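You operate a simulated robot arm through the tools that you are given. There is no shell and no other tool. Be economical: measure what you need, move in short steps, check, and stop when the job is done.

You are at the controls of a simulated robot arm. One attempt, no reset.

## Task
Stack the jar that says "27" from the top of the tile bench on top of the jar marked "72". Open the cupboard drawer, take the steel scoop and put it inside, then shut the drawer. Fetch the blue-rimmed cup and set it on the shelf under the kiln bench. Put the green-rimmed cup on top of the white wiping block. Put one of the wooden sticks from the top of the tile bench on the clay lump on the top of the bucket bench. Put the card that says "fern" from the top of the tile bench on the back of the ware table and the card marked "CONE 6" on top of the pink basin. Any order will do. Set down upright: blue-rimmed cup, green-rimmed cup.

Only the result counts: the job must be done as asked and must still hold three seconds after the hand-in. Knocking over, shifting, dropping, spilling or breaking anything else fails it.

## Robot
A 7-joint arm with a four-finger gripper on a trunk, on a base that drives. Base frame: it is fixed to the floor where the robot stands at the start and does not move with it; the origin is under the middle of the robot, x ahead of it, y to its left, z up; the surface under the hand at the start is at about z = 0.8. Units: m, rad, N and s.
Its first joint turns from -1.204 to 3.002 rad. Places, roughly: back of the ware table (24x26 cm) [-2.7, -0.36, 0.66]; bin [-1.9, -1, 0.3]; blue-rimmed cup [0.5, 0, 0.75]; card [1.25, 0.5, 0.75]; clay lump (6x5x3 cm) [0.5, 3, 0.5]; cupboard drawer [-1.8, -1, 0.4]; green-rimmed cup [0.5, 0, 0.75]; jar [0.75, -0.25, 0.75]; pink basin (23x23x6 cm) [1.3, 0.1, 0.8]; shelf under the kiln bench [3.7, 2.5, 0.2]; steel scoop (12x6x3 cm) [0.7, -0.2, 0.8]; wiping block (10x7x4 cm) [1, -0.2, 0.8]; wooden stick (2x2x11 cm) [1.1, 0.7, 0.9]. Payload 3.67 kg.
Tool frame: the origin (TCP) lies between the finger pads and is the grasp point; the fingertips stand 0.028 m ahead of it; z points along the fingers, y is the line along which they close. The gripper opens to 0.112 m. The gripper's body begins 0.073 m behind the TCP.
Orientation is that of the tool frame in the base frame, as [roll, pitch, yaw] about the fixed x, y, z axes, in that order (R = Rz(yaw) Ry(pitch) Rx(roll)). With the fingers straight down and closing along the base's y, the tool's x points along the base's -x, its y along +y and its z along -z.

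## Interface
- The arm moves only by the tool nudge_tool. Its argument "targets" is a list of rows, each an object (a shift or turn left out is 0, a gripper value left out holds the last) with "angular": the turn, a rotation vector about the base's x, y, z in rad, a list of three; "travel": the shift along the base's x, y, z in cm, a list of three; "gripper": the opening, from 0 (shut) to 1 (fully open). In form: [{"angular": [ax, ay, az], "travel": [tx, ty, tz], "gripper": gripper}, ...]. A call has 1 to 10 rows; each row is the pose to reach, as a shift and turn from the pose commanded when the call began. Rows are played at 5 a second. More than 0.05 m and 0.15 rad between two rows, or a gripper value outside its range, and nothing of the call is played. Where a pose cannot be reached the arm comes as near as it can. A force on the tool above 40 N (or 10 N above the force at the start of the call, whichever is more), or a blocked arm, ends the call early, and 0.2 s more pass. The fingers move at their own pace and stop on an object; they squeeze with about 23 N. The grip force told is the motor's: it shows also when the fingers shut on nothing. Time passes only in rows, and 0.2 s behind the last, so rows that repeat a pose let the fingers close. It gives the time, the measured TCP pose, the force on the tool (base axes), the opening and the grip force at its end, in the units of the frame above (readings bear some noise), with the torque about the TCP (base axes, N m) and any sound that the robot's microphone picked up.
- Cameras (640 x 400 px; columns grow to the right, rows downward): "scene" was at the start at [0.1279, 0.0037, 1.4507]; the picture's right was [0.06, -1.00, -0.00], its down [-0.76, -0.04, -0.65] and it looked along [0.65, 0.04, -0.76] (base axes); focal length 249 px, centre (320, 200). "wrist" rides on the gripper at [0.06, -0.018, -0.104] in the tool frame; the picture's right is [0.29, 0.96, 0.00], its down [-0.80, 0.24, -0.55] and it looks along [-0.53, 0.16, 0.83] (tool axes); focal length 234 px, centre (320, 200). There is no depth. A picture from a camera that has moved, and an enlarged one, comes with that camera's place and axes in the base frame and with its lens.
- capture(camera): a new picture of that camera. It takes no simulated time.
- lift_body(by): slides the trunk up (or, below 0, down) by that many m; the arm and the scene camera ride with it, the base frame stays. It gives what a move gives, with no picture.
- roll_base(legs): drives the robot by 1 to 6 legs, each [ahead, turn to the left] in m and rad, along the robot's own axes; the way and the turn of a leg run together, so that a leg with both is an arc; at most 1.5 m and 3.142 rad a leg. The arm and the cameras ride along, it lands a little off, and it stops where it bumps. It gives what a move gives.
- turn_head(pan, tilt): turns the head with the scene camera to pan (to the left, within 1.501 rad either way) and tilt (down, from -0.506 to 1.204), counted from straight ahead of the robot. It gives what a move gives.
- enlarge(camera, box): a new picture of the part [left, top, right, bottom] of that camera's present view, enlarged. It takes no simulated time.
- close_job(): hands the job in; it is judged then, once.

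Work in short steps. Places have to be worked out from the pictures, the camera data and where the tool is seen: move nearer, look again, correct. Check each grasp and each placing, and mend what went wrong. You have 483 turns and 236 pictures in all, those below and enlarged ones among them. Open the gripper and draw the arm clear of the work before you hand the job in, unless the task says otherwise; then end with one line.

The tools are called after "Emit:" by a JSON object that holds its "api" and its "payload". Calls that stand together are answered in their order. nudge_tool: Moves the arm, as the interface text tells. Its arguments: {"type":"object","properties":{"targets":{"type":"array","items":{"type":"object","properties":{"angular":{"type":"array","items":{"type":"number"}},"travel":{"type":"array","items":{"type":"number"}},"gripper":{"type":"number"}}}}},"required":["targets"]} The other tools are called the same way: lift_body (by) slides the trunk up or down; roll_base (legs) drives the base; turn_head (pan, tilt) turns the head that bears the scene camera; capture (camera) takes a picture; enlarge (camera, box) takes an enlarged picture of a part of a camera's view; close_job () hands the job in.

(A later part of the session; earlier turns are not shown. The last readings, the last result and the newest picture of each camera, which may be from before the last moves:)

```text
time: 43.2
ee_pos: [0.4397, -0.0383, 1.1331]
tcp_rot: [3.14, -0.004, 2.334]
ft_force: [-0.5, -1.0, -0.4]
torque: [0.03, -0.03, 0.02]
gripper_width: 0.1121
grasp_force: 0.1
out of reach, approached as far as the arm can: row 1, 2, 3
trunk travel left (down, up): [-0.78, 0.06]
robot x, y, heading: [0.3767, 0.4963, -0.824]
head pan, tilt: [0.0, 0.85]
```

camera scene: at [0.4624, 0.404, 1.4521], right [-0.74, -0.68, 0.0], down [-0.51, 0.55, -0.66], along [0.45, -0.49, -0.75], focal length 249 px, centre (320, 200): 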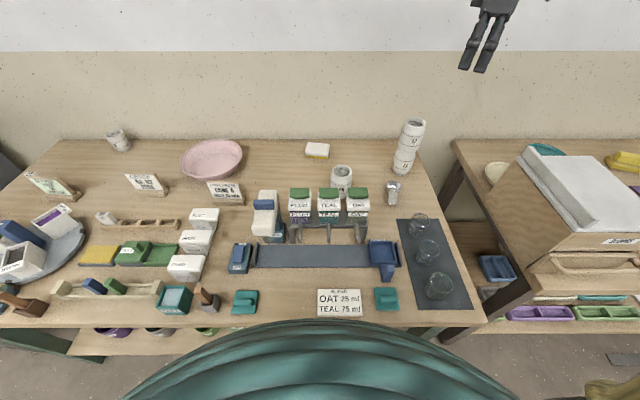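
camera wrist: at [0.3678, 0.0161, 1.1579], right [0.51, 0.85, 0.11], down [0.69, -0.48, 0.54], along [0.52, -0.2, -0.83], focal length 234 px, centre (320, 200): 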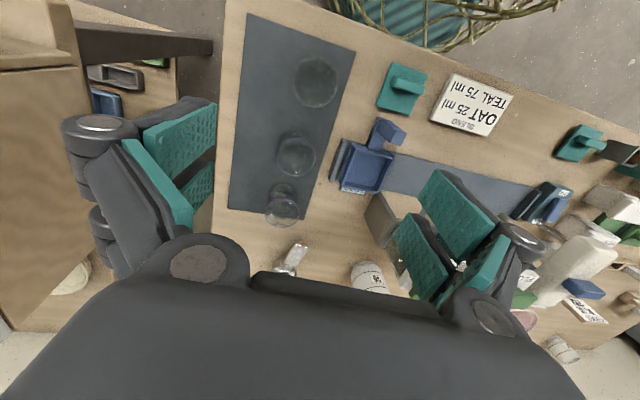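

Continue lowering; the reach opens up lower down.

Emit:
{"api": "nudge_tool", "payload": {"targets": [{"travel": [0, 0, -3]}, {"travel": [0, 0, -6]}, {"travel": [0, 0, -9]}]}}

Emit:
{"api": "capture", "payload": {"camera": "wrist"}}

Emit:
{"api": "capture", "payload": {"camera": "scene"}}

```text
time: 44.0
ee_pos: [0.4429, -0.0368, 1.0465]
tcp_rot: [3.141, -0.003, 2.331]
ft_force: [0.6, -0.7, -0.2]
torque: [0.01, -0.02, -0.01]
gripper_width: 0.1118
grasp_force: 0.1
trunk travel left (down, up): [-0.78, 0.06]
robot x, y, heading: [0.3753, 0.4947, -0.826]
head pan, tilt: [0.0, 0.85]
```

```text
196 pictures are left
camera wrist: at [0.3869, -0.0047, 1.1512], right [0.49, 0.87, 0.0], down [0.72, -0.41, 0.55], along [0.48, -0.27, -0.83], focal length 234 px, centre (320, 200)
```

wrist: 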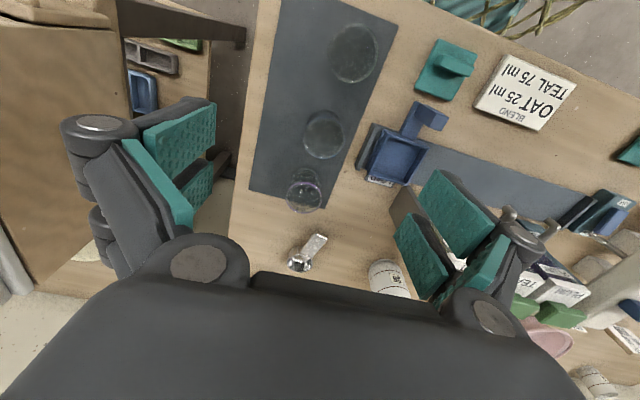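

```text
195 pictures are left
camera scene: at [0.4627, 0.4022, 1.632], right [-0.74, -0.68, 0.0], down [-0.51, 0.55, -0.66], along [0.45, -0.48, -0.75], focal length 249 px, centre (320, 200)
```

scene: 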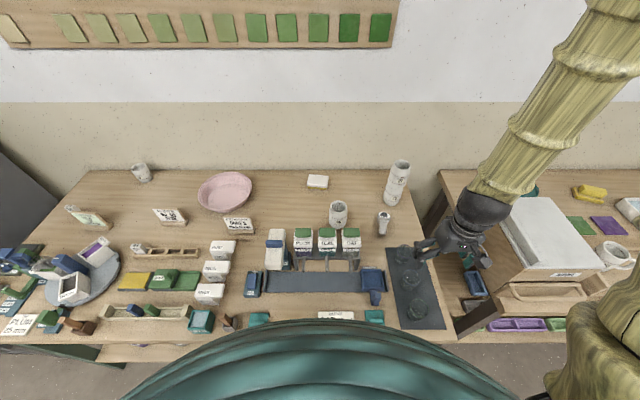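

Now at (0.443,-0.037,1.047) upright. Wrist view gives green cup (0.413,0.022). Move over it while descending to z≈0.93.

Emit:
{"api": "nudge_tool", "payload": {"targets": [{"travel": [-0.7, 1.4, -3]}, {"travel": [-1.5, 3, -6]}, {"travel": [-2.3, 4.5, -9]}, {"travel": [-3, 5.9, -11.5]}]}}

Emit:
{"api": "capture", "payload": {"camera": "wrist"}}

```text
time: 45.0
ee_pos: [0.4205, 0.0082, 0.9204]
tcp_rot: [3.139, -0.005, 2.334]
ft_force: [0.3, -0.8, -0.2]
torque: [0.0, 0.0, -0.01]
gripper_width: 0.1117
grasp_force: 0.0
out of reach, approached as far as the arm can: row 1, 2, 3, 4
trunk travel left (down, up): [-0.78, 0.06]
robot x, y, heading: [0.375, 0.497, -0.827]
head pan, tilt: [0.0, 0.85]
```

```text
194 pictures are left
camera wrist: at [0.3655, 0.039, 1.0242], right [0.49, 0.87, 0.01], down [0.72, -0.41, 0.55], along [0.48, -0.27, -0.83], focal length 234 px, centre (320, 200)
```

wrist: 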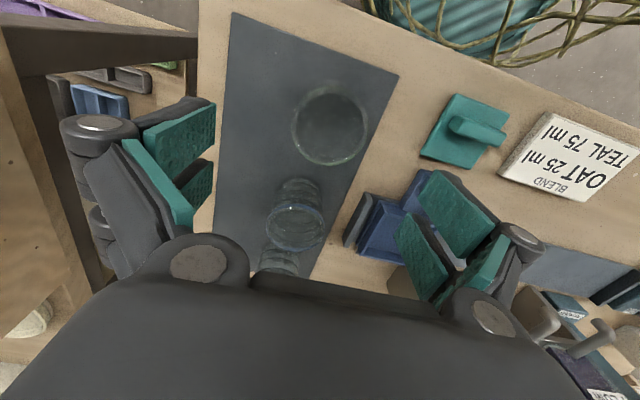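

I'm 2 cm short along the approach line; the open fingers clear the cups, so I go down to z≈0.845 and close the remaining distance there.

Emit:
{"api": "nudge_tool", "payload": {"targets": [{"travel": [0, 0, -3]}, {"travel": [0, 0, -6]}, {"travel": [0, 0, -7.5]}, {"travel": [-0.6, 0.8, -7.5]}, {"travel": [-1.2, 1.55, -7.5]}]}}

Emit:
{"api": "capture", "payload": {"camera": "wrist"}}

```text
time: 46.2
ee_pos: [0.411, 0.024, 0.8466]
tcp_rot: [3.14, -0.003, 2.334]
ft_force: [-0.1, 0.4, 0.7]
torque: [-0.01, 0.03, -0.01]
gripper_width: 0.1118
grasp_force: 0.1
trunk travel left (down, up): [-0.78, 0.06]
robot x, y, heading: [0.3735, 0.5002, -0.829]
head pan, tilt: [0.0, 0.85]
```

```text
193 pictures are left
camera wrist: at [0.3553, 0.0552, 0.9508], right [0.49, 0.87, 0.0], down [0.72, -0.41, 0.55], along [0.48, -0.27, -0.83], focal length 234 px, centre (320, 200)
```

wrist: 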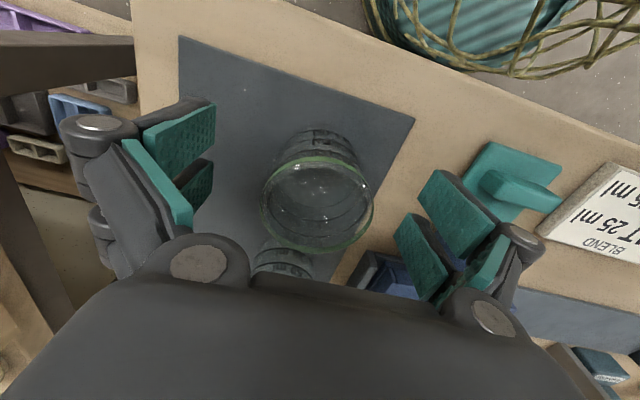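

Centred on the cup. Close the gripper.

Emit:
{"api": "nudge_tool", "payload": {"targets": [{"travel": [0, 0, -0.5], "gripper": 0.6}, {"travel": [0, 0, -0.5], "gripper": 0}, {"travel": [0, 0, -0.5]}, {"travel": [0, 0, -0.5]}, {"travel": [0, 0, -0.5]}]}}

Emit:
{"api": "nudge_tool", "payload": {"targets": [{"travel": [0.3, -0.4, 2]}, {"travel": [1, -1.4, 5]}, {"travel": [1.7, -2.5, 8]}]}}

Emit:
{"api": "capture", "payload": {"camera": "wrist"}}

```text
time: 47.4
ee_pos: [0.4106, 0.0259, 0.8407]
tcp_rot: [3.14, -0.002, 2.334]
ft_force: [1.1, -0.8, -0.2]
torque: [-0.01, -0.02, -0.03]
gripper_width: 0.0493
grasp_force: 22.8
trunk travel left (down, up): [-0.78, 0.06]
robot x, y, heading: [0.3788, 0.4962, -0.828]
head pan, tilt: [0.0, 0.85]
```

```text
time: 48.2
ee_pos: [0.4295, -0.0, 0.9208]
tcp_rot: [3.139, -0.001, 2.333]
ft_force: [0.3, 0.1, 0.3]
torque: [-0.02, -0.02, 0.01]
gripper_width: 0.0492
grasp_force: 23.0
trunk travel left (down, up): [-0.78, 0.06]
robot x, y, heading: [0.3732, 0.4998, -0.823]
head pan, tilt: [0.0, 0.85]
```

```text
192 pictures are left
camera wrist: at [0.3743, 0.0313, 1.0257], right [0.49, 0.87, 0.0], down [0.72, -0.41, 0.55], along [0.48, -0.27, -0.83], focal length 234 px, centre (320, 200)
```

wrist: 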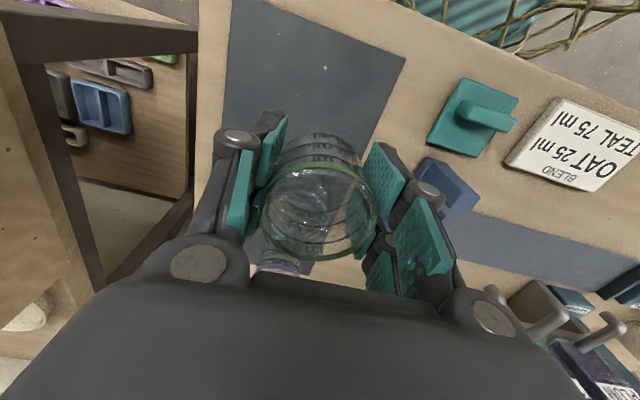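

Green cup is held. I carry it up and over toward the block (about (1.01,-0.195)).

Emit:
{"api": "nudge_tool", "payload": {"targets": [{"travel": [3.6, -1.2, 3]}, {"travel": [7.2, -2.4, 6]}, {"travel": [10.8, -3.6, 9]}, {"travel": [14.4, -4.8, 12]}, {"travel": [18, -6, 15]}, {"travel": [21.6, -7.2, 18]}, {"travel": [25.2, -8.4, 20]}, {"travel": [29.2, -10, 20]}, {"travel": [33.4, -12, 20]}, {"travel": [37.5, -14, 20]}]}}

Emit:
{"api": "nudge_tool", "payload": {"targets": [{"travel": [4.2, -1.2, 0]}, {"travel": [8.4, -2.4, 0]}, {"travel": [12, -3.4, 0]}, {"travel": [14, -4, 0]}]}}

Emit:
{"api": "capture", "payload": {"camera": "wrist"}}

Emit:
{"api": "enlarge", "payload": {"camera": "scene", "box": [270, 90, 430, 250]}}

```text
time: 50.4
ee_pos: [0.8008, -0.1422, 1.1183]
tcp_rot: [-3.141, -0.005, 2.333]
ft_force: [0.2, -1.1, -0.1]
torque: [0.03, 0.02, 0.02]
gripper_width: 0.0487
grasp_force: 22.9
trunk travel left (down, up): [-0.78, 0.06]
robot x, y, heading: [0.3749, 0.4996, -0.83]
head pan, tilt: [0.0, 0.85]
```

```text
time: 51.4
ee_pos: [0.9421, -0.1823, 1.1201]
tcp_rot: [3.141, -0.003, 2.334]
ft_force: [0.1, -1.1, 0.1]
torque: [0.0, 0.01, 0.05]
gripper_width: 0.0487
grasp_force: 22.9
trunk travel left (down, up): [-0.78, 0.06]
robot x, y, heading: [0.3741, 0.5011, -0.83]
head pan, tilt: [0.0, 0.85]
```

```text
191 pictures are left
camera wrist: at [0.8873, -0.1496, 1.2236], right [0.49, 0.87, 0.0], down [0.72, -0.41, 0.55], along [0.48, -0.27, -0.83], focal length 234 px, centre (320, 200)
```

wrist: 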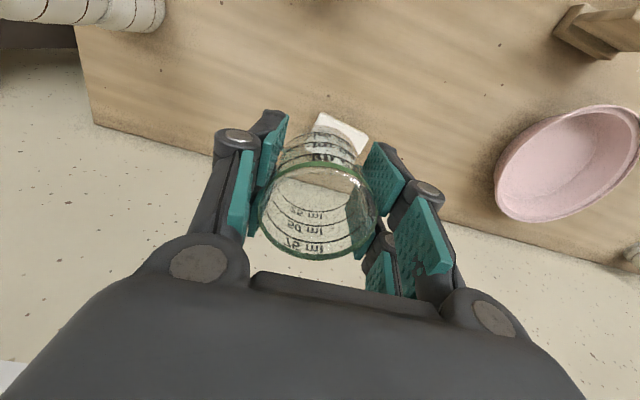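

```text
2.50 times, centred on (350, 170) of scene
camera zoom: at [0.4636, 0.4036, 1.632], right [-0.74, -0.68, 0.0], down [-0.51, 0.55, -0.66], along [0.45, -0.49, -0.75], focal length 623 px, centre (245, 275)
```

zoom: 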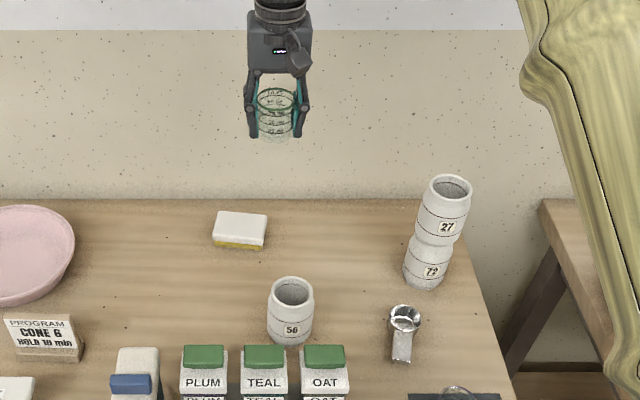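

Block estimated at (1.02,-0.19). Move over it, lower to about 0.97, and recheck.

Emit:
{"api": "nudge_tool", "payload": {"targets": [{"travel": [4, -0.4, -2]}, {"travel": [7.8, -0.8, -4]}, {"travel": [7.8, -0.8, -8]}, {"travel": [7.8, -0.8, -12]}, {"travel": [7.8, -0.8, -16]}]}}

Emit:
{"api": "capture", "payload": {"camera": "wrist"}}

Emit:
{"api": "enlarge", "payload": {"camera": "scene", "box": [290, 110, 370, 200]}}

```text
time: 52.6
ee_pos: [1.0235, -0.1912, 0.9591]
tcp_rot: [3.141, -0.002, 2.334]
ft_force: [-0.6, 0.0, 0.5]
torque: [0.07, 0.02, 0.0]
gripper_width: 0.0485
grasp_force: 22.5
trunk travel left (down, up): [-0.78, 0.06]
robot x, y, heading: [0.3754, 0.5006, -0.83]
head pan, tilt: [0.0, 0.85]
```

```text
189 pictures are left
camera wrist: at [0.9682, -0.1592, 1.0639], right [0.49, 0.87, 0.0], down [0.72, -0.41, 0.55], along [0.48, -0.27, -0.83], focal length 234 px, centre (320, 200)
```

wrist: 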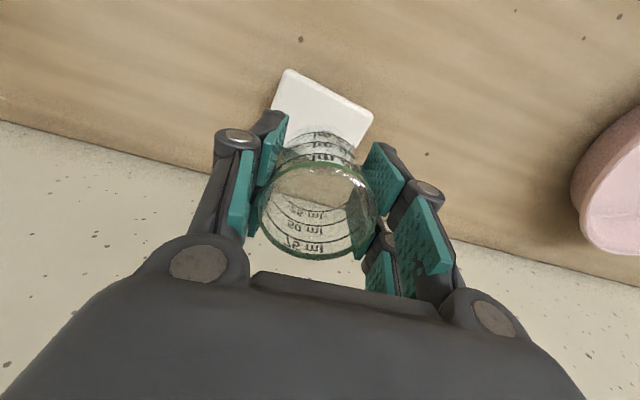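

```text
4.44 times, centred on (330, 155) of scene
camera zoom: at [0.4632, 0.4031, 1.6321], right [-0.74, -0.68, 0.0], down [-0.51, 0.55, -0.66], along [0.45, -0.49, -0.75], focal length 1107 px, centre (276, 400)
```

zoom: 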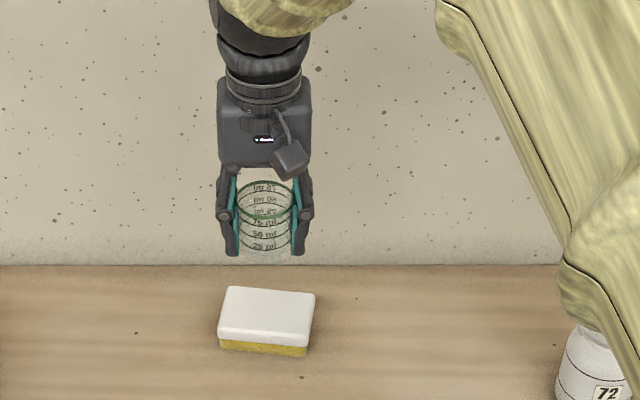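

Aligned with the block centre (1.020,-0.190). Lower to just above the block.

Emit:
{"api": "nudge_tool", "payload": {"targets": [{"travel": [-0.2, 0, -3]}, {"travel": [-0.2, 0, -5.5]}, {"travel": [-0.2, 0, -6.9]}]}}

Emit:
{"api": "enlarge", "payload": {"camera": "scene", "box": [290, 130, 350, 190]}}

```text
time: 53.4
ee_pos: [1.0196, -0.1905, 0.8902]
tcp_rot: [3.14, -0.002, 2.334]
ft_force: [0.2, -0.3, -0.3]
torque: [0.0, -0.02, -0.01]
gripper_width: 0.048
grasp_force: 23.5
trunk travel left (down, up): [-0.78, 0.06]
robot x, y, heading: [0.3743, 0.4991, -0.822]
head pan, tilt: [0.0, 0.85]
```

```text
6.67 times, centred on (320, 160) of scene
camera zoom: at [0.4633, 0.4038, 1.6321], right [-0.74, -0.68, 0.0], down [-0.51, 0.55, -0.66], along [0.45, -0.49, -0.75], focal length 1661 px, centre (320, 467)
```

zoom: 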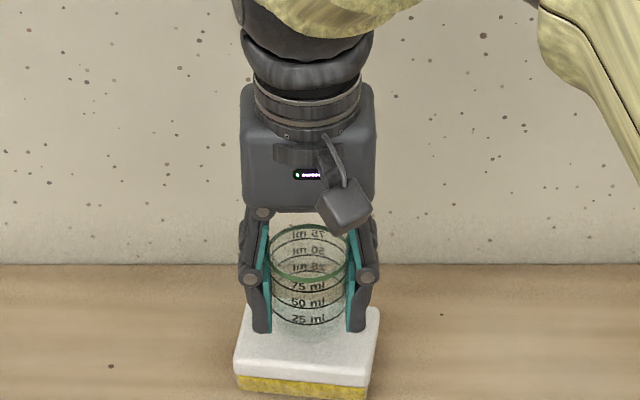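

Well centred. Lower in small steps to contact.

Emit:
{"api": "nudge_tool", "payload": {"targets": [{"travel": [0, 0, -0.4]}, {"travel": [0, 0, -0.8]}]}}

Emit:
{"api": "nudge_tool", "payload": {"targets": [{"travel": [0, 0, -0.2]}, {"travel": [0, 0, -0.4]}]}}

```text
time: 54.0
ee_pos: [1.0178, -0.1885, 0.8859]
tcp_rot: [3.141, -0.002, 2.334]
ft_force: [0.6, 0.5, 1.3]
torque: [-0.04, -0.02, 0.01]
gripper_width: 0.0483
grasp_force: 22.7
trunk travel left (down, up): [-0.78, 0.06]
robot x, y, heading: [0.3727, 0.5002, -0.827]
head pan, tilt: [0.0, 0.85]
```

```text
time: 54.6
ee_pos: [1.0172, -0.1887, 0.8812]
tcp_rot: [3.139, -0.001, 2.333]
ft_force: [0.3, -0.7, -1.1]
torque: [-0.02, 0.01, 0.04]
gripper_width: 0.0484
grasp_force: 23.5
trunk travel left (down, up): [-0.78, 0.06]
robot x, y, heading: [0.3757, 0.4968, -0.829]
head pan, tilt: [0.0, 0.85]
```

No clear contact yet; two more millimetres at a time.

Emit:
{"api": "nudge_tool", "payload": {"targets": [{"travel": [0, 0, -0.15]}, {"travel": [0, 0, -0.3]}]}}

Emit:
{"api": "enlarge", "payload": {"camera": "scene", "box": [290, 140, 340, 190]}}

```text
time: 55.2
ee_pos: [1.017, -0.1881, 0.8777]
tcp_rot: [3.14, -0.003, 2.333]
ft_force: [0.5, -0.5, -0.2]
torque: [0.0, -0.02, -0.04]
gripper_width: 0.0483
grasp_force: 22.4
trunk travel left (down, up): [-0.78, 0.06]
robot x, y, heading: [0.3765, 0.5008, -0.829]
head pan, tilt: [0.0, 0.85]
```

```text
8.00 times, centred on (315, 165) of scene
camera zoom: at [0.4629, 0.4041, 1.6321], right [-0.74, -0.68, 0.0], down [-0.51, 0.55, -0.66], along [0.45, -0.49, -0.75], focal length 1993 px, centre (360, 480)
```

zoom: 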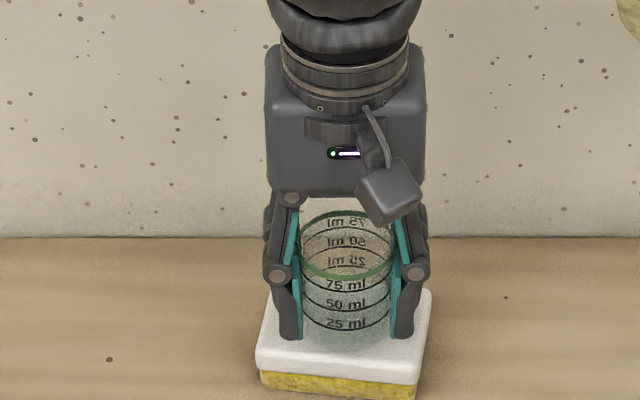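

Emit:
{"api": "nudge_tool", "payload": {"targets": [{"travel": [0, 0, -0.2]}, {"travel": [0, 0, -0.4]}]}}

Emit:
{"api": "nudge_tool", "payload": {"targets": [{"travel": [0, 0, -0.2]}, {"travel": [0, 0, -0.3]}]}}

```text
time: 55.8
ee_pos: [1.0168, -0.1881, 0.8742]
tcp_rot: [3.141, -0.004, 2.333]
ft_force: [0.2, 0.2, 0.7]
torque: [-0.01, 0.0, 0.02]
gripper_width: 0.0479
grasp_force: 23.1
trunk travel left (down, up): [-0.78, 0.06]
robot x, y, heading: [0.3748, 0.4972, -0.832]
head pan, tilt: [0.0, 0.85]
```

```text
time: 56.4
ee_pos: [1.0163, -0.189, 0.8709]
tcp_rot: [3.14, -0.001, 2.333]
ft_force: [0.1, 0.2, 5.9]
torque: [-0.07, -0.05, -0.05]
gripper_width: 0.0478
grasp_force: 22.9
trunk travel left (down, up): [-0.78, 0.06]
robot x, y, heading: [0.3807, 0.4988, -0.825]
head pan, tilt: [0.0, 0.85]
```

Contact felt (5.9 N). Release and rise.

Emit:
{"api": "nudge_tool", "payload": {"targets": [{"travel": [0, 0, 0.1], "gripper": 0.55}, {"travel": [0, 0, 0.1], "gripper": 0.8}, {"travel": [0, 0, 0.1]}, {"travel": [0, 0, 3]}, {"travel": [0, 0, 7]}, {"travel": [0, 0, 11]}, {"travel": [0, 0, 15]}]}}

Emit:
{"api": "enlarge", "payload": {"camera": "scene", "box": [280, 110, 440, 250]}}

Emit:
{"api": "capture", "payload": {"camera": "wrist"}}

```text
time: 58.0
ee_pos: [1.0175, -0.1876, 1.0233]
tcp_rot: [3.141, -0.001, 2.333]
ft_force: [0.1, 0.3, 0.1]
torque: [-0.02, -0.02, -0.04]
gripper_width: 0.0898
grasp_force: 0.1
trunk travel left (down, up): [-0.78, 0.06]
robot x, y, heading: [0.3788, 0.4969, -0.827]
head pan, tilt: [0.0, 0.85]
```

```text
2.86 times, centred on (360, 180) of scene
camera zoom: at [0.4619, 0.4052, 1.6321], right [-0.74, -0.68, 0.0], down [-0.51, 0.55, -0.66], along [0.45, -0.49, -0.75], focal length 712 px, centre (206, 257)
```

zoom: 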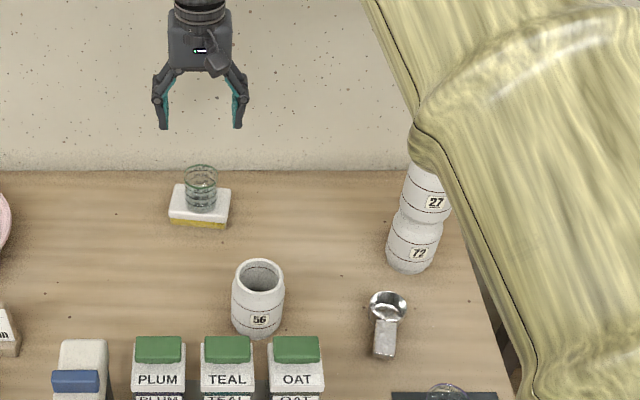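

```text
184 pictures are left
camera wrist: at [0.9618, -0.1557, 1.1271], right [0.49, 0.87, 0.0], down [0.72, -0.41, 0.55], along [0.48, -0.27, -0.83], focal length 234 px, centre (320, 200)
```

wrist: 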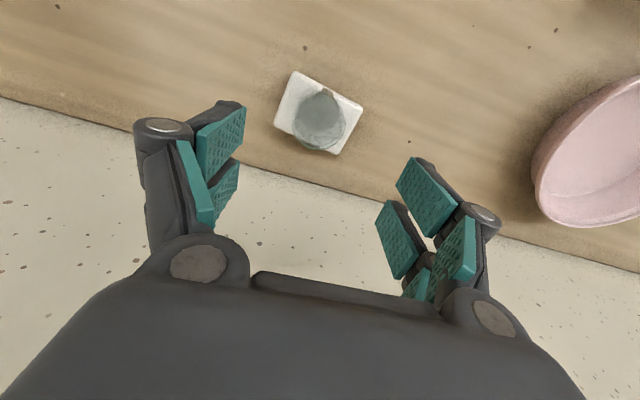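

Green cup stands on the block. Next the CONE 6 card at about (1.07,0.20). I move over there, turning the fingers to close across the card's thickness, and look.

Emit:
{"api": "nudge_tool", "payload": {"targets": [{"travel": [0, 0, 5]}, {"travel": [0, 4.4, 7], "angular": [0, 0, 0.15]}, {"travel": [0, 8.8, 7], "angular": [0, 0, 0.3]}, {"travel": [0, 13.2, 7], "angular": [0, 0, 0.45]}, {"travel": [0, 17.6, 7], "angular": [0, 0, 0.6]}, {"travel": [0, 22, 7], "angular": [0, 0, 0.75]}, {"travel": [0, 26.4, 7], "angular": [0, 0, 0.9]}, {"travel": [1, 30.8, 7], "angular": [0, 0, 1.05]}, {"travel": [2, 35, 7], "angular": [0, 0, 1.2]}, {"travel": [3, 38, 7], "angular": [0, 0, 1.35]}]}}

Emit:
{"api": "nudge_tool", "payload": {"targets": [{"travel": [1, 0, 0], "angular": [0, 0, 0.15]}, {"travel": [2, 0, 0], "angular": [0, 0, 0.22]}]}}

Emit:
{"api": "capture", "payload": {"camera": "wrist"}}

Emit:
{"api": "enlarge", "payload": {"camera": "scene", "box": [60, 140, 300, 290]}}

```text
time: 60.4
ee_pos: [1.0389, 0.1767, 1.0693]
tcp_rot: [3.083, 0.01, -2.634]
ft_force: [-1.0, 0.4, 0.4]
torque: [-0.01, 0.01, -0.02]
gripper_width: 0.0896
grasp_force: 0.0
trunk travel left (down, up): [-0.78, 0.06]
robot x, y, heading: [0.3799, 0.5013, -0.824]
head pan, tilt: [0.0, 0.85]
stopped in row 10: the arm was blocked; the commanded pose is now the measured one
```

```text
time: 61.0
ee_pos: [1.0591, 0.1792, 1.069]
tcp_rot: [3.088, 0.005, -2.408]
ft_force: [0.2, 0.1, -1.1]
torque: [-0.01, 0.04, -0.03]
gripper_width: 0.0897
grasp_force: 0.0
trunk travel left (down, up): [-0.78, 0.06]
robot x, y, heading: [0.3729, 0.4991, -0.83]
head pan, tilt: [0.0, 0.85]
```

```text
183 pictures are left
camera wrist: at [1.0301, 0.1224, 1.1728], right [-0.85, 0.52, 0.05], down [0.45, 0.69, 0.57], along [0.26, 0.51, -0.82], focal length 234 px, centre (320, 200)
```

wrist: 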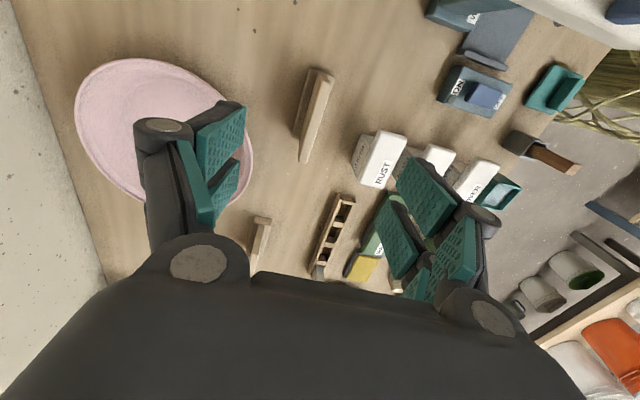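

```text
2.67 times, centred on (180, 215) of scene
camera zoom: at [0.4629, 0.4041, 1.6321], right [-0.74, -0.68, 0.0], down [-0.51, 0.55, -0.66], along [0.45, -0.49, -0.75], focal length 664 px, centre (693, 160)
```

zoom: 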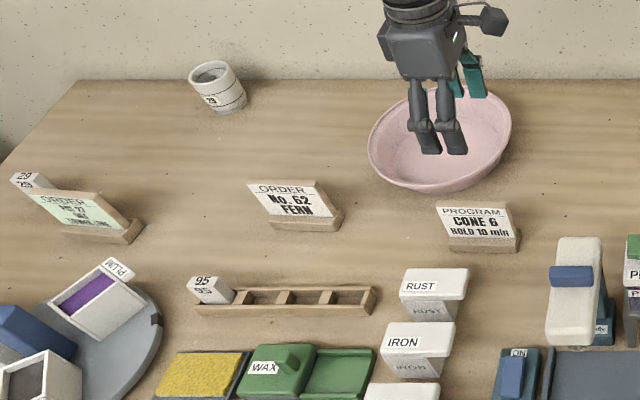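

The arm reported a block at the end of the turn; I check the whole scene for a contact.

Emit:
{"api": "capture", "payload": {"camera": "scene"}}

```text
181 pictures are left
camera scene: at [0.4629, 0.4041, 1.6321], right [-0.74, -0.68, 0.0], down [-0.51, 0.55, -0.66], along [0.45, -0.49, -0.75], focal length 249 px, centre (320, 200)
```

scene: 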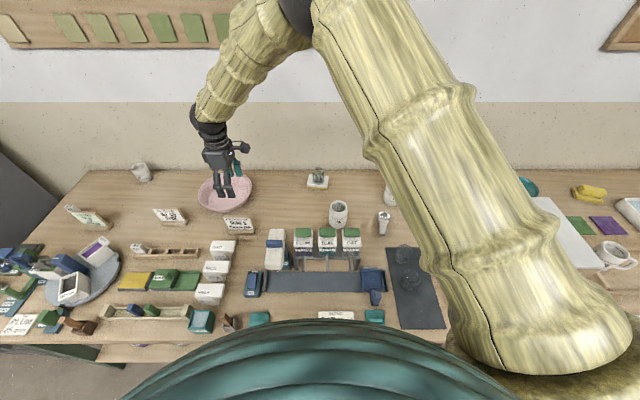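

Nothing looks disturbed. I correct the small residual tilt and see whether it is free.

Emit:
{"api": "nudge_tool", "payload": {"targets": [{"travel": [-1, 1, 0], "angular": [-0.04, -0.036, 0]}, {"travel": [-1, 1, 0], "angular": [-0.04, -0.036, 0]}]}}

```text
time: 61.6
ee_pos: [1.0454, 0.1793, 1.0611]
tcp_rot: [3.121, 0.014, -2.426]
ft_force: [0.3, 0.0, 0.2]
torque: [0.02, -0.02, 0.05]
gripper_width: 0.0894
grasp_force: 0.2
trunk travel left (down, up): [-0.78, 0.06]
robot x, y, heading: [0.3752, 0.497, -0.825]
head pan, tilt: [0.0, 0.85]
```

Readings still deviate slightly, so a link may be against something; I retract toward the robot and check.

Emit:
{"api": "nudge_tool", "payload": {"targets": [{"travel": [-3, 2.5, 2], "angular": [-0.01, -0.01, 0]}, {"travel": [-6, 5, 4], "angular": [-0.01, -0.01, 0]}, {"travel": [-8, 7, 6], "angular": [-0.01, -0.01, 0]}, {"travel": [-8, 7, 6], "angular": [-0.01, -0.01, 0]}]}}

Emit:
{"api": "turn_head", "payload": {"pan": 0.1, "tilt": 0.1}}

Emit:
{"api": "capture", "payload": {"camera": "scene"}}

```text
time: 62.4
ee_pos: [0.9512, 0.2586, 1.059]
tcp_rot: [3.007, 0.018, -2.439]
ft_force: [-0.1, -0.5, -0.3]
torque: [0.02, -0.02, 0.01]
gripper_width: 0.0893
grasp_force: 0.1
trunk travel left (down, up): [-0.78, 0.06]
robot x, y, heading: [0.3727, 0.501, -0.829]
head pan, tilt: [0.0, 0.85]
stopped in row 3: the arm was blocked; the commanded pose is now the measured one
```

```text
time: 63.5
ee_pos: [0.9506, 0.2599, 1.0552]
tcp_rot: [3.005, 0.017, -2.439]
ft_force: [-1.7, 0.4, -0.4]
torque: [0.02, -0.01, 0.02]
gripper_width: 0.0898
grasp_force: 0.1
trunk travel left (down, up): [-0.78, 0.06]
robot x, y, heading: [0.3744, 0.5021, -0.828]
head pan, tilt: [0.099, 0.099]
```

```text
180 pictures are left
camera scene: at [0.4791, 0.4004, 1.699], right [-0.67, -0.75, 0.0], down [-0.08, 0.07, -0.99], along [0.74, -0.66, -0.1], focal length 249 px, centre (320, 200)
```

scene: 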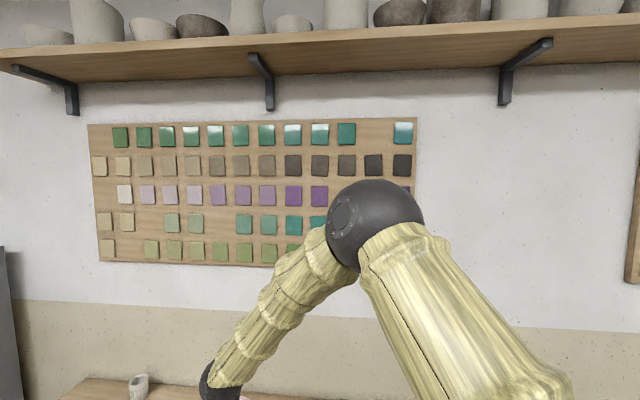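

The elbow is well clear of the wall, so this is a wrist joint limit in this turning direction. I turn the hand back the other way.

Emit:
{"api": "nudge_tool", "payload": {"targets": [{"angular": [0, 0, -0.15]}, {"angular": [0, 0, -0.3]}, {"angular": [0, 0, -0.45]}, {"angular": [0, 0, -0.6]}]}}

Emit:
{"api": "nudge_tool", "payload": {"targets": [{"angular": [-0.136, -0.013, 0], "travel": [0, 0, 2]}, {"angular": [-0.136, -0.013, 0], "travel": [0, 0, 4]}]}}

```text
time: 64.5
ee_pos: [0.9505, 0.243, 1.0568]
tcp_rot: [2.953, 0.024, -3.085]
ft_force: [-0.2, 0.5, -0.3]
torque: [0.01, -0.01, 0.03]
gripper_width: 0.0896
grasp_force: 0.0
trunk travel left (down, up): [-0.78, 0.06]
robot x, y, heading: [0.3783, 0.5009, -0.826]
head pan, tilt: [0.099, 0.099]
```

```text
time: 65.2
ee_pos: [0.9307, 0.2623, 1.0461]
tcp_rot: [3.006, -0.039, -3.079]
ft_force: [-0.1, 0.0, -0.2]
torque: [0.02, -0.02, 0.0]
gripper_width: 0.0893
grasp_force: 0.1
trunk travel left (down, up): [-0.78, 0.06]
robot x, y, heading: [0.3762, 0.4997, -0.827]
head pan, tilt: [0.099, 0.099]
stopped in row 2: the arm was blocked; the commanded pose is now the measured one
```

Still constrained. I move the hand back outward toward its earlier comfortable pose, turning further, and watch the readings.

Emit:
{"api": "nudge_tool", "payload": {"targets": [{"travel": [2, -3, 0], "angular": [0, 0, -0.15]}, {"travel": [4, -6, 0], "angular": [0, 0, -0.3]}, {"travel": [6, -9, 0], "angular": [0, 0, -0.45]}, {"travel": [8, -12, 0], "angular": [0, 0, -0.6]}, {"travel": [8, -15, 0], "angular": [0, 0, -0.75]}, {"travel": [8, -18, 0], "angular": [0, 0, -0.86]}]}}

Emit:
{"api": "turn_head", "payload": {"pan": 0.0, "tilt": 0.6}}

Emit:
{"api": "capture", "payload": {"camera": "scene"}}

```text
time: 66.6
ee_pos: [1.0115, 0.0844, 1.0439]
tcp_rot: [3.011, -0.043, 2.347]
ft_force: [-0.5, 0.0, 0.7]
torque: [0.0, 0.03, 0.0]
gripper_width: 0.0897
grasp_force: 0.1
trunk travel left (down, up): [-0.78, 0.06]
robot x, y, heading: [0.3738, 0.4996, -0.83]
head pan, tilt: [0.099, 0.099]
```

```text
time: 67.6
ee_pos: [1.0112, 0.0835, 1.0447]
tcp_rot: [3.01, -0.04, 2.349]
ft_force: [0.1, 0.9, 0.0]
torque: [0.01, 0.04, 0.02]
gripper_width: 0.0894
grasp_force: 0.0
trunk travel left (down, up): [-0.78, 0.06]
robot x, y, heading: [0.3786, 0.4973, -0.828]
head pan, tilt: [0.0, 0.6]
```

```text
179 pictures are left
camera scene: at [0.47, 0.3964, 1.653], right [-0.74, -0.68, 0.0], down [-0.38, 0.42, -0.83], along [0.56, -0.61, -0.56], focal length 249 px, centre (320, 200)
```

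scene: 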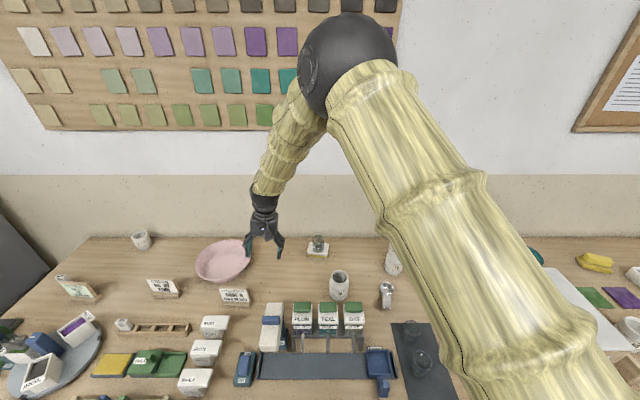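

The elbow was likely crowding the head; targets should be straight ahead of or to the right of the robot. I level the tool, then turn the base left so the cards lie ahead.

Emit:
{"api": "nudge_tool", "payload": {"targets": [{"travel": [0, 0, 3], "angular": [-0.12, 0.065, 0]}, {"travel": [0, 0, 6], "angular": [-0.12, 0.065, 0]}, {"travel": [0, 0, 6], "angular": [-0.12, 0.065, 0]}]}}

Emit:
{"api": "roll_base", "payload": {"legs": [[0, 0.5]]}}

```text
time: 68.6
ee_pos: [0.9919, 0.0783, 1.0542]
tcp_rot: [3.114, -0.093, 2.309]
ft_force: [0.0, -0.2, -0.6]
torque: [0.0, 0.01, 0.03]
gripper_width: 0.0894
grasp_force: 0.1
trunk travel left (down, up): [-0.78, 0.06]
robot x, y, heading: [0.3768, 0.4982, -0.828]
head pan, tilt: [0.0, 0.6]
stopped in row 3: the arm was blocked; the commanded pose is now the measured one
```

```text
time: 70.4
ee_pos: [1.1189, 0.414, 1.0555]
tcp_rot: [3.114, -0.092, 2.796]
ft_force: [-0.3, -0.1, 0.2]
torque: [0.01, -0.01, 0.0]
gripper_width: 0.0896
grasp_force: 0.0
trunk travel left (down, up): [-0.78, 0.06]
robot x, y, heading: [0.3694, 0.5001, -0.343]
head pan, tilt: [0.0, 0.6]
```

Pose is still constrained here; I extend the arm outward (freeing the elbow) while levelling the tool.

Emit:
{"api": "nudge_tool", "payload": {"targets": [{"travel": [4, -2, 0], "angular": [-0.02, -0.03, 0]}, {"travel": [8, -4, 0], "angular": [-0.04, -0.05, 0]}, {"travel": [12, -6, 0], "angular": [-0.057, -0.077, 0]}, {"travel": [12, -6, 0], "angular": [-0.057, -0.077, 0]}]}}

Emit:
{"api": "capture", "payload": {"camera": "scene"}}

```text
time: 71.4
ee_pos: [1.238, 0.3572, 1.0571]
tcp_rot: [-3.141, 0.002, 2.796]
ft_force: [-0.1, 0.4, 0.8]
torque: [0.0, -0.02, 0.0]
gripper_width: 0.0897
grasp_force: 0.1
trunk travel left (down, up): [-0.78, 0.06]
robot x, y, heading: [0.3742, 0.5014, -0.339]
head pan, tilt: [0.0, 0.6]
```

```text
178 pictures are left
camera scene: at [0.5054, 0.4532, 1.6531], right [-0.33, -0.94, 0.0], down [-0.53, 0.19, -0.83], along [0.78, -0.28, -0.56], focal length 249 px, centre (320, 200)
```

scene: 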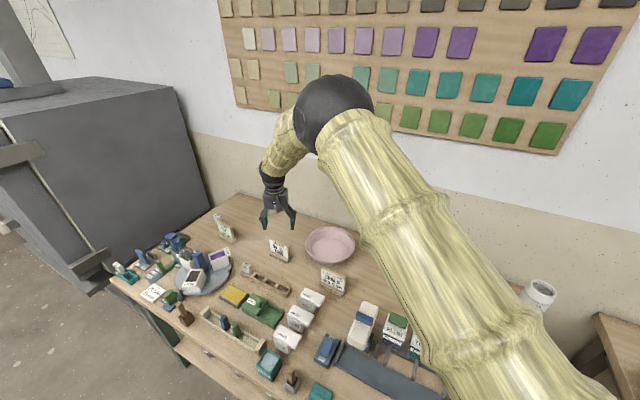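

Level and free now. I move toward the CONE 6 card at lower height, turning the fingers to close across its thickness (yaw -2.38).

Emit:
{"api": "nudge_tool", "payload": {"targets": [{"travel": [-1.5, -1.5, -1], "angular": [0, 0, 0.14]}, {"travel": [-3.5, -3.3, -2], "angular": [0, 0, 0.28]}, {"travel": [-5.5, -5.1, -3], "angular": [0, 0, 0.42]}, {"travel": [-7.5, -7, -4], "angular": [0, 0, 0.56]}, {"travel": [-9.5, -8.9, -5], "angular": [0, 0, 0.7]}, {"travel": [-11.5, -10.7, -6], "angular": [0, 0, 0.84]}, {"travel": [-13.5, -12.5, -7], "angular": [0, 0, 0.98]}, {"travel": [-14.8, -13.7, -8], "angular": [0, 0, 1.107]}]}}

Emit:
{"api": "capture", "payload": {"camera": "wrist"}}

Emit:
{"api": "enlarge", "payload": {"camera": "scene", "box": [200, 160, 400, 300]}}

```text
time: 73.2
ee_pos: [1.092, 0.2174, 0.9763]
tcp_rot: [3.141, 0.003, -2.379]
ft_force: [-0.4, -0.2, -0.5]
torque: [0.04, 0.02, -0.01]
gripper_width: 0.0895
grasp_force: 0.0
trunk travel left (down, up): [-0.78, 0.06]
robot x, y, heading: [0.375, 0.4949, -0.339]
head pan, tilt: [0.0, 0.6]
```

```text
177 pictures are left
camera wrist: at [1.0596, 0.1635, 1.0794], right [-0.87, 0.49, 0.0], down [0.41, 0.72, 0.56], along [0.27, 0.48, -0.83], focal length 234 px, centre (320, 200)
```

wrist: 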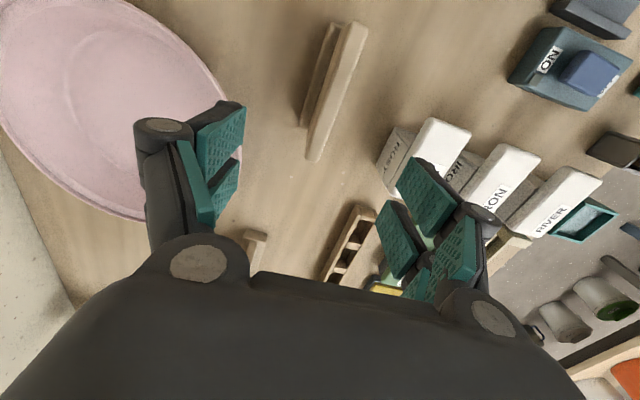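

```text
2.86 times, centred on (300, 230) of scene
camera zoom: at [0.5068, 0.4512, 1.6529], right [-0.33, -0.94, 0.0], down [-0.53, 0.19, -0.82], along [0.78, -0.28, -0.57], focal length 712 px, centre (377, 114)
```

zoom: 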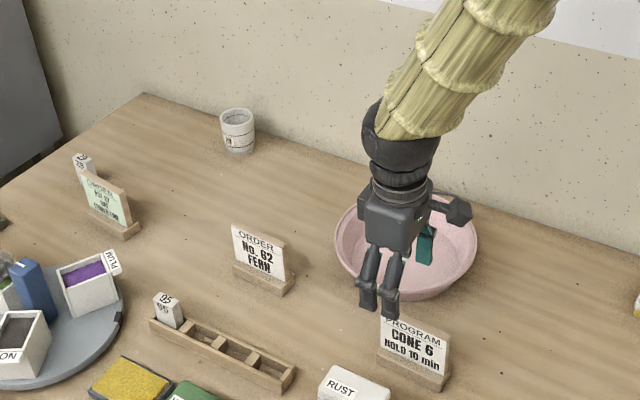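

The card's top edge is at about (1.064,0.197,z 0.888), running along the bench length. I narrow the opening to 0.4 (RUST tin is close), centre over it and lower a bit.

Emit:
{"api": "nudge_tool", "payload": {"targets": [{"travel": [-1.4, -1, 0], "gripper": 0.4}, {"travel": [-2.75, -2.05, 0]}, {"travel": [-2.75, -2.05, -3]}, {"travel": [-2.75, -2.05, -4]}]}}

Emit:
{"api": "capture", "payload": {"camera": "wrist"}}

```text
time: 74.2
ee_pos: [1.0607, 0.1986, 0.9363]
tcp_rot: [-3.141, 0.003, -2.38]
ft_force: [-0.3, -0.1, 0.0]
torque: [-0.01, -0.01, 0.02]
gripper_width: 0.045
grasp_force: 0.2
trunk travel left (down, up): [-0.78, 0.06]
robot x, y, heading: [0.3782, 0.5027, -0.343]
head pan, tilt: [0.0, 0.6]
```

```text
175 pictures are left
camera wrist: at [1.0304, 0.1439, 1.04], right [-0.87, 0.49, 0.0], down [0.41, 0.72, 0.56], along [0.28, 0.48, -0.83], focal length 234 px, centre (320, 200)
```

wrist: 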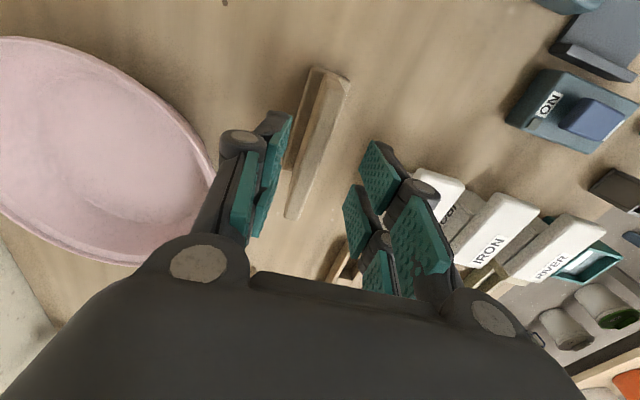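

Centred on the card. Descend to grip height.

Emit:
{"api": "nudge_tool", "payload": {"targets": [{"travel": [0.1, -0.1, -2]}, {"travel": [0.1, -0.1, -4]}, {"travel": [0.1, -0.1, -5.5]}, {"travel": [0.1, -0.1, -6.8]}]}}

Emit:
{"api": "capture", "payload": {"camera": "wrist"}}

Emit:
{"api": "enlarge", "payload": {"camera": "scene", "box": [280, 200, 380, 300]}}

```text
time: 75.2
ee_pos: [1.0645, 0.1949, 0.8674]
tcp_rot: [3.139, 0.002, -2.381]
ft_force: [-0.6, -0.6, -0.5]
torque: [0.0, 0.03, -0.02]
gripper_width: 0.0449
grasp_force: 0.1
trunk travel left (down, up): [-0.78, 0.06]
robot x, y, heading: [0.3734, 0.4993, -0.344]
head pan, tilt: [0.0, 0.6]
```

```text
174 pictures are left
camera wrist: at [1.0322, 0.1415, 0.971], right [-0.87, 0.49, 0.0], down [0.41, 0.72, 0.56], along [0.27, 0.48, -0.83], focal length 234 px, centre (320, 200)
```

wrist: 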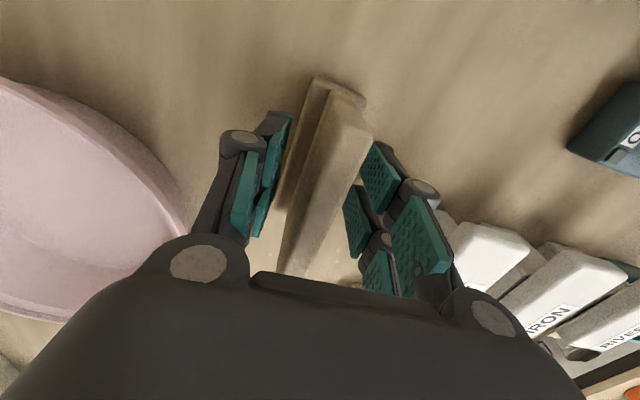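

```text
4.00 times, centred on (330, 250) of scene
camera zoom: at [0.5071, 0.452, 1.653], right [-0.33, -0.94, 0.0], down [-0.53, 0.19, -0.82], along [0.78, -0.28, -0.57], focal length 996 px, centre (280, 0)
```

zoom: 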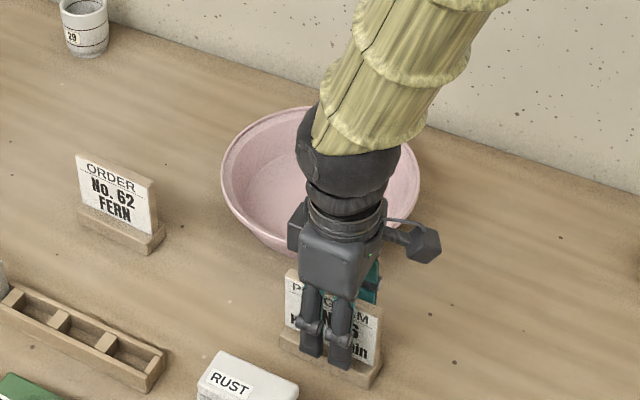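

The card is between the fingers. Close and test.

Emit:
{"api": "nudge_tool", "payload": {"targets": [{"gripper": 0}, {"gripper": 0}, {"gripper": 0}, {"gripper": 0}]}}

Emit:
{"api": "nudge_tool", "payload": {"targets": [{"travel": [0, 0, 1.5]}, {"travel": [0, 0, 3]}]}}

Emit:
{"api": "enlarge", "payload": {"camera": "scene", "box": [280, 200, 380, 300]}}

Emit:
{"api": "capture", "payload": {"camera": "wrist"}}

```text
time: 76.2
ee_pos: [1.0627, 0.1941, 0.867]
tcp_rot: [3.139, 0.002, -2.38]
ft_force: [-0.2, 0.1, 0.2]
torque: [0.01, -0.03, 0.05]
gripper_width: 0.0127
grasp_force: 23.0
trunk travel left (down, up): [-0.78, 0.06]
robot x, y, heading: [0.3741, 0.4995, -0.341]
head pan, tilt: [0.0, 0.6]
```

```text
time: 76.8
ee_pos: [1.0624, 0.1943, 0.8982]
tcp_rot: [3.142, 0.001, -2.381]
ft_force: [-0.4, 0.3, -1.6]
torque: [0.01, -0.01, 0.0]
gripper_width: 0.0129
grasp_force: 23.0
trunk travel left (down, up): [-0.78, 0.06]
robot x, y, heading: [0.3726, 0.4991, -0.341]
head pan, tilt: [0.0, 0.6]
```

```text
4.00 times, centred on (330, 250) of scene
camera zoom: at [0.5064, 0.4523, 1.6529], right [-0.33, -0.94, 0.0], down [-0.53, 0.19, -0.83], along [0.78, -0.28, -0.56], focal length 996 px, centre (280, 0)
```

zoom: 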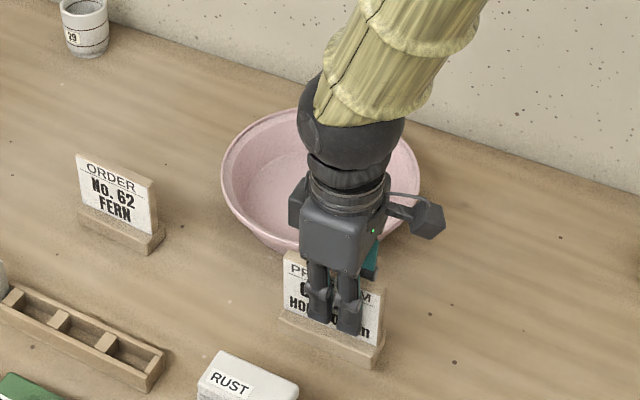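

```text
171 pictures are left
camera wrist: at [1.0317, 0.1409, 1.0022], right [-0.87, 0.49, 0.0], down [0.41, 0.72, 0.56], along [0.27, 0.48, -0.83], focal length 234 px, centre (320, 200)
```

wrist: 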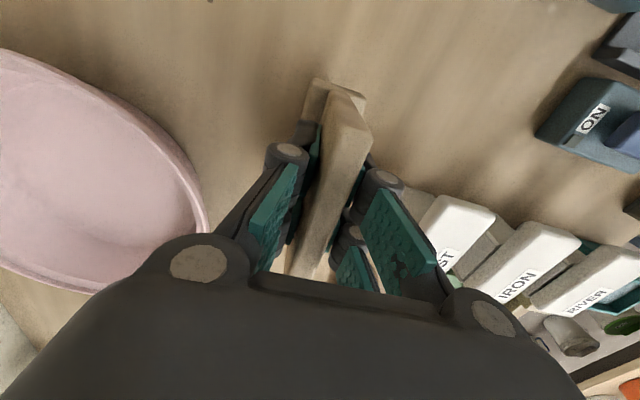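

Card and wooden foot lift as one piece. I raise it and carry it over the basin (about (1.25,0.135)).

Emit:
{"api": "nudge_tool", "payload": {"targets": [{"travel": [0, 0, 4.5]}, {"travel": [0, 0, 9]}, {"travel": [4.5, -1.4, 10]}, {"travel": [9, -2.8, 10]}, {"travel": [13.5, -4.2, 10]}, {"travel": [17, -5.5, 10]}, {"travel": [18.8, -6, 10]}]}}

Emit:
{"api": "capture", "payload": {"camera": "wrist"}}

Emit:
{"api": "enlarge", "payload": {"camera": "scene", "box": [260, 150, 400, 280]}}

```text
time: 78.4
ee_pos: [1.2532, 0.1347, 0.9986]
tcp_rot: [3.141, 0.003, -2.381]
ft_force: [1.3, 0.1, -1.3]
torque: [-0.02, -0.02, -0.01]
gripper_width: 0.0128
grasp_force: 23.1
trunk travel left (down, up): [-0.78, 0.06]
robot x, y, heading: [0.3733, 0.5032, -0.345]
head pan, tilt: [0.0, 0.6]
```

```text
170 pictures are left
camera wrist: at [1.2207, 0.0806, 1.1024], right [-0.87, 0.5, 0.0], down [0.41, 0.72, 0.56], along [0.27, 0.48, -0.83], focal length 234 px, centre (320, 200)
```

wrist: 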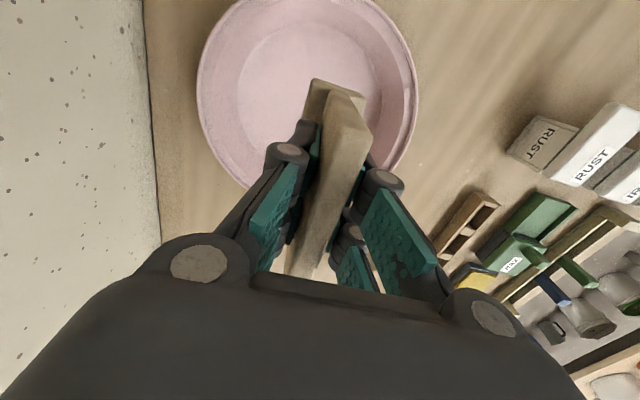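

```text
3.08 times, centred on (330, 215) of scene
camera zoom: at [0.507, 0.452, 1.653], right [-0.33, -0.94, 0.0], down [-0.53, 0.19, -0.82], along [0.78, -0.28, -0.57], focal length 766 px, centre (289, 154)
```

zoom: 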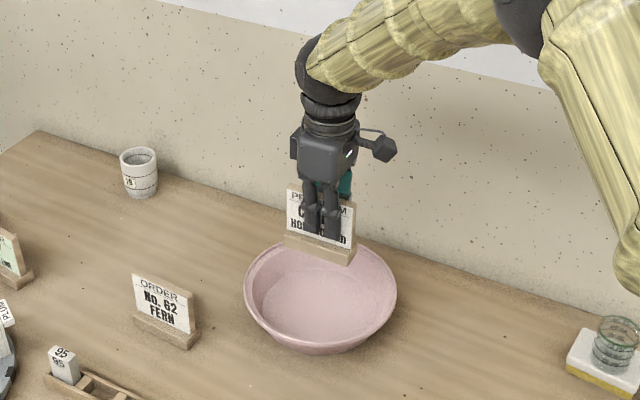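

Basin floor centre is about (1.253,0.118). Shift slightly and lower the card into it.

Emit:
{"api": "nudge_tool", "payload": {"targets": [{"travel": [-0.5, -1.6, -2]}, {"travel": [-0.5, -1.6, -6]}, {"travel": [-0.5, -1.6, -9]}, {"travel": [-0.5, -1.6, -11]}]}}

Emit:
{"api": "enlarge", "payload": {"camera": "scene", "box": [280, 170, 380, 270]}}

Emit:
{"api": "capture", "payload": {"camera": "wrist"}}

```text
time: 79.4
ee_pos: [1.2493, 0.1191, 0.9016]
tcp_rot: [-3.131, 0.009, -2.379]
ft_force: [-5.3, 1.3, 31.8]
torque: [-0.31, 0.74, -0.1]
gripper_width: 0.0128
grasp_force: 23.5
trunk travel left (down, up): [-0.78, 0.06]
robot x, y, heading: [0.3778, 0.5001, -0.339]
head pan, tilt: [0.0, 0.6]
stopped in row 4: the force on the tool passed its limit at 83 N (the readings are from after the stop); the commanded pose is now the measured one
```

```text
4.00 times, centred on (330, 220) of scene
camera zoom: at [0.5044, 0.4533, 1.6535], right [-0.34, -0.94, 0.0], down [-0.53, 0.19, -0.83], along [0.78, -0.28, -0.56], focal length 996 px, centre (280, 120)
```

zoom: 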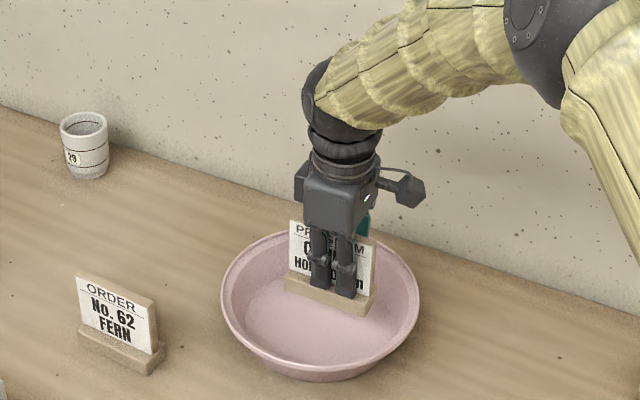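

```text
167 pictures are left
camera wrist: at [1.2181, 0.0666, 1.0053], right [-0.87, 0.5, -0.01], down [0.41, 0.72, 0.56], along [0.29, 0.48, -0.83], focal length 234 px, centre (320, 200)
```

wrist: 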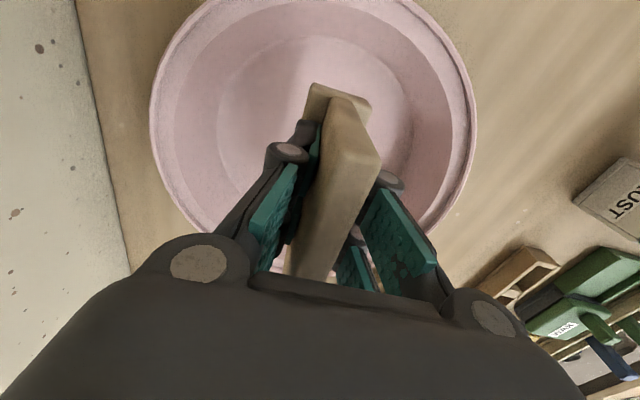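

The foot touched the basin's sloping wall: I misjudged because of strong wrist perspective. Consistent fit of both views puts the basin centre at about (1.257,0.142). I raise, shift +y by 3.2 cm and look again.

Emit:
{"api": "nudge_tool", "payload": {"targets": [{"travel": [0, 0, 2]}, {"travel": [0, 0, 4]}, {"travel": [0, 3.2, 4]}, {"travel": [0, 3.2, 4]}]}}

Emit:
{"api": "enlarge", "payload": {"camera": "scene", "box": [280, 170, 380, 270]}}

Emit:
{"api": "capture", "payload": {"camera": "wrist"}}

```text
time: 80.4
ee_pos: [1.2488, 0.1504, 0.9357]
tcp_rot: [-3.135, 0.005, -2.382]
ft_force: [-0.2, 0.2, -0.3]
torque: [0.0, -0.01, -0.01]
gripper_width: 0.0128
grasp_force: 22.7
trunk travel left (down, up): [-0.78, 0.06]
robot x, y, heading: [0.3747, 0.4991, -0.344]
head pan, tilt: [0.0, 0.6]
```

```text
4.00 times, centred on (330, 220) of scene
camera zoom: at [0.5056, 0.4504, 1.653], right [-0.34, -0.94, 0.0], down [-0.53, 0.19, -0.83], along [0.78, -0.28, -0.56], focal length 996 px, centre (280, 120)
```

zoom: 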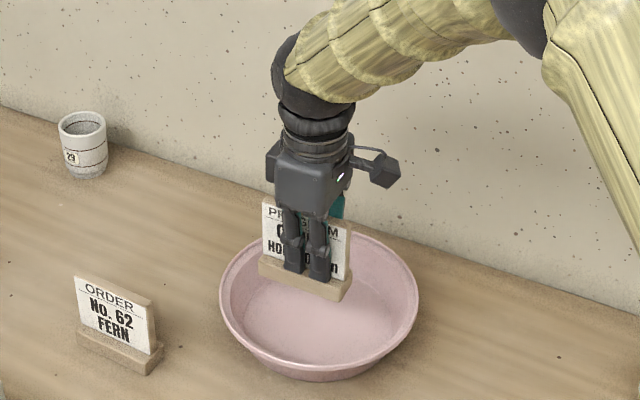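

```text
165 pictures are left
camera wrist: at [1.2163, 0.0966, 1.04], right [-0.87, 0.5, -0.01], down [0.41, 0.72, 0.56], along [0.28, 0.48, -0.83], focal length 234 px, centre (320, 200)
```

wrist: 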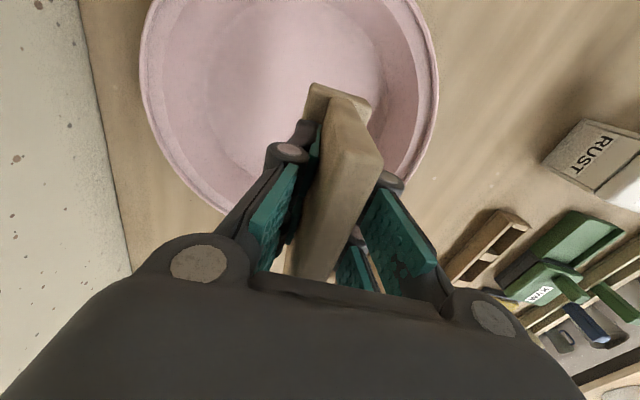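

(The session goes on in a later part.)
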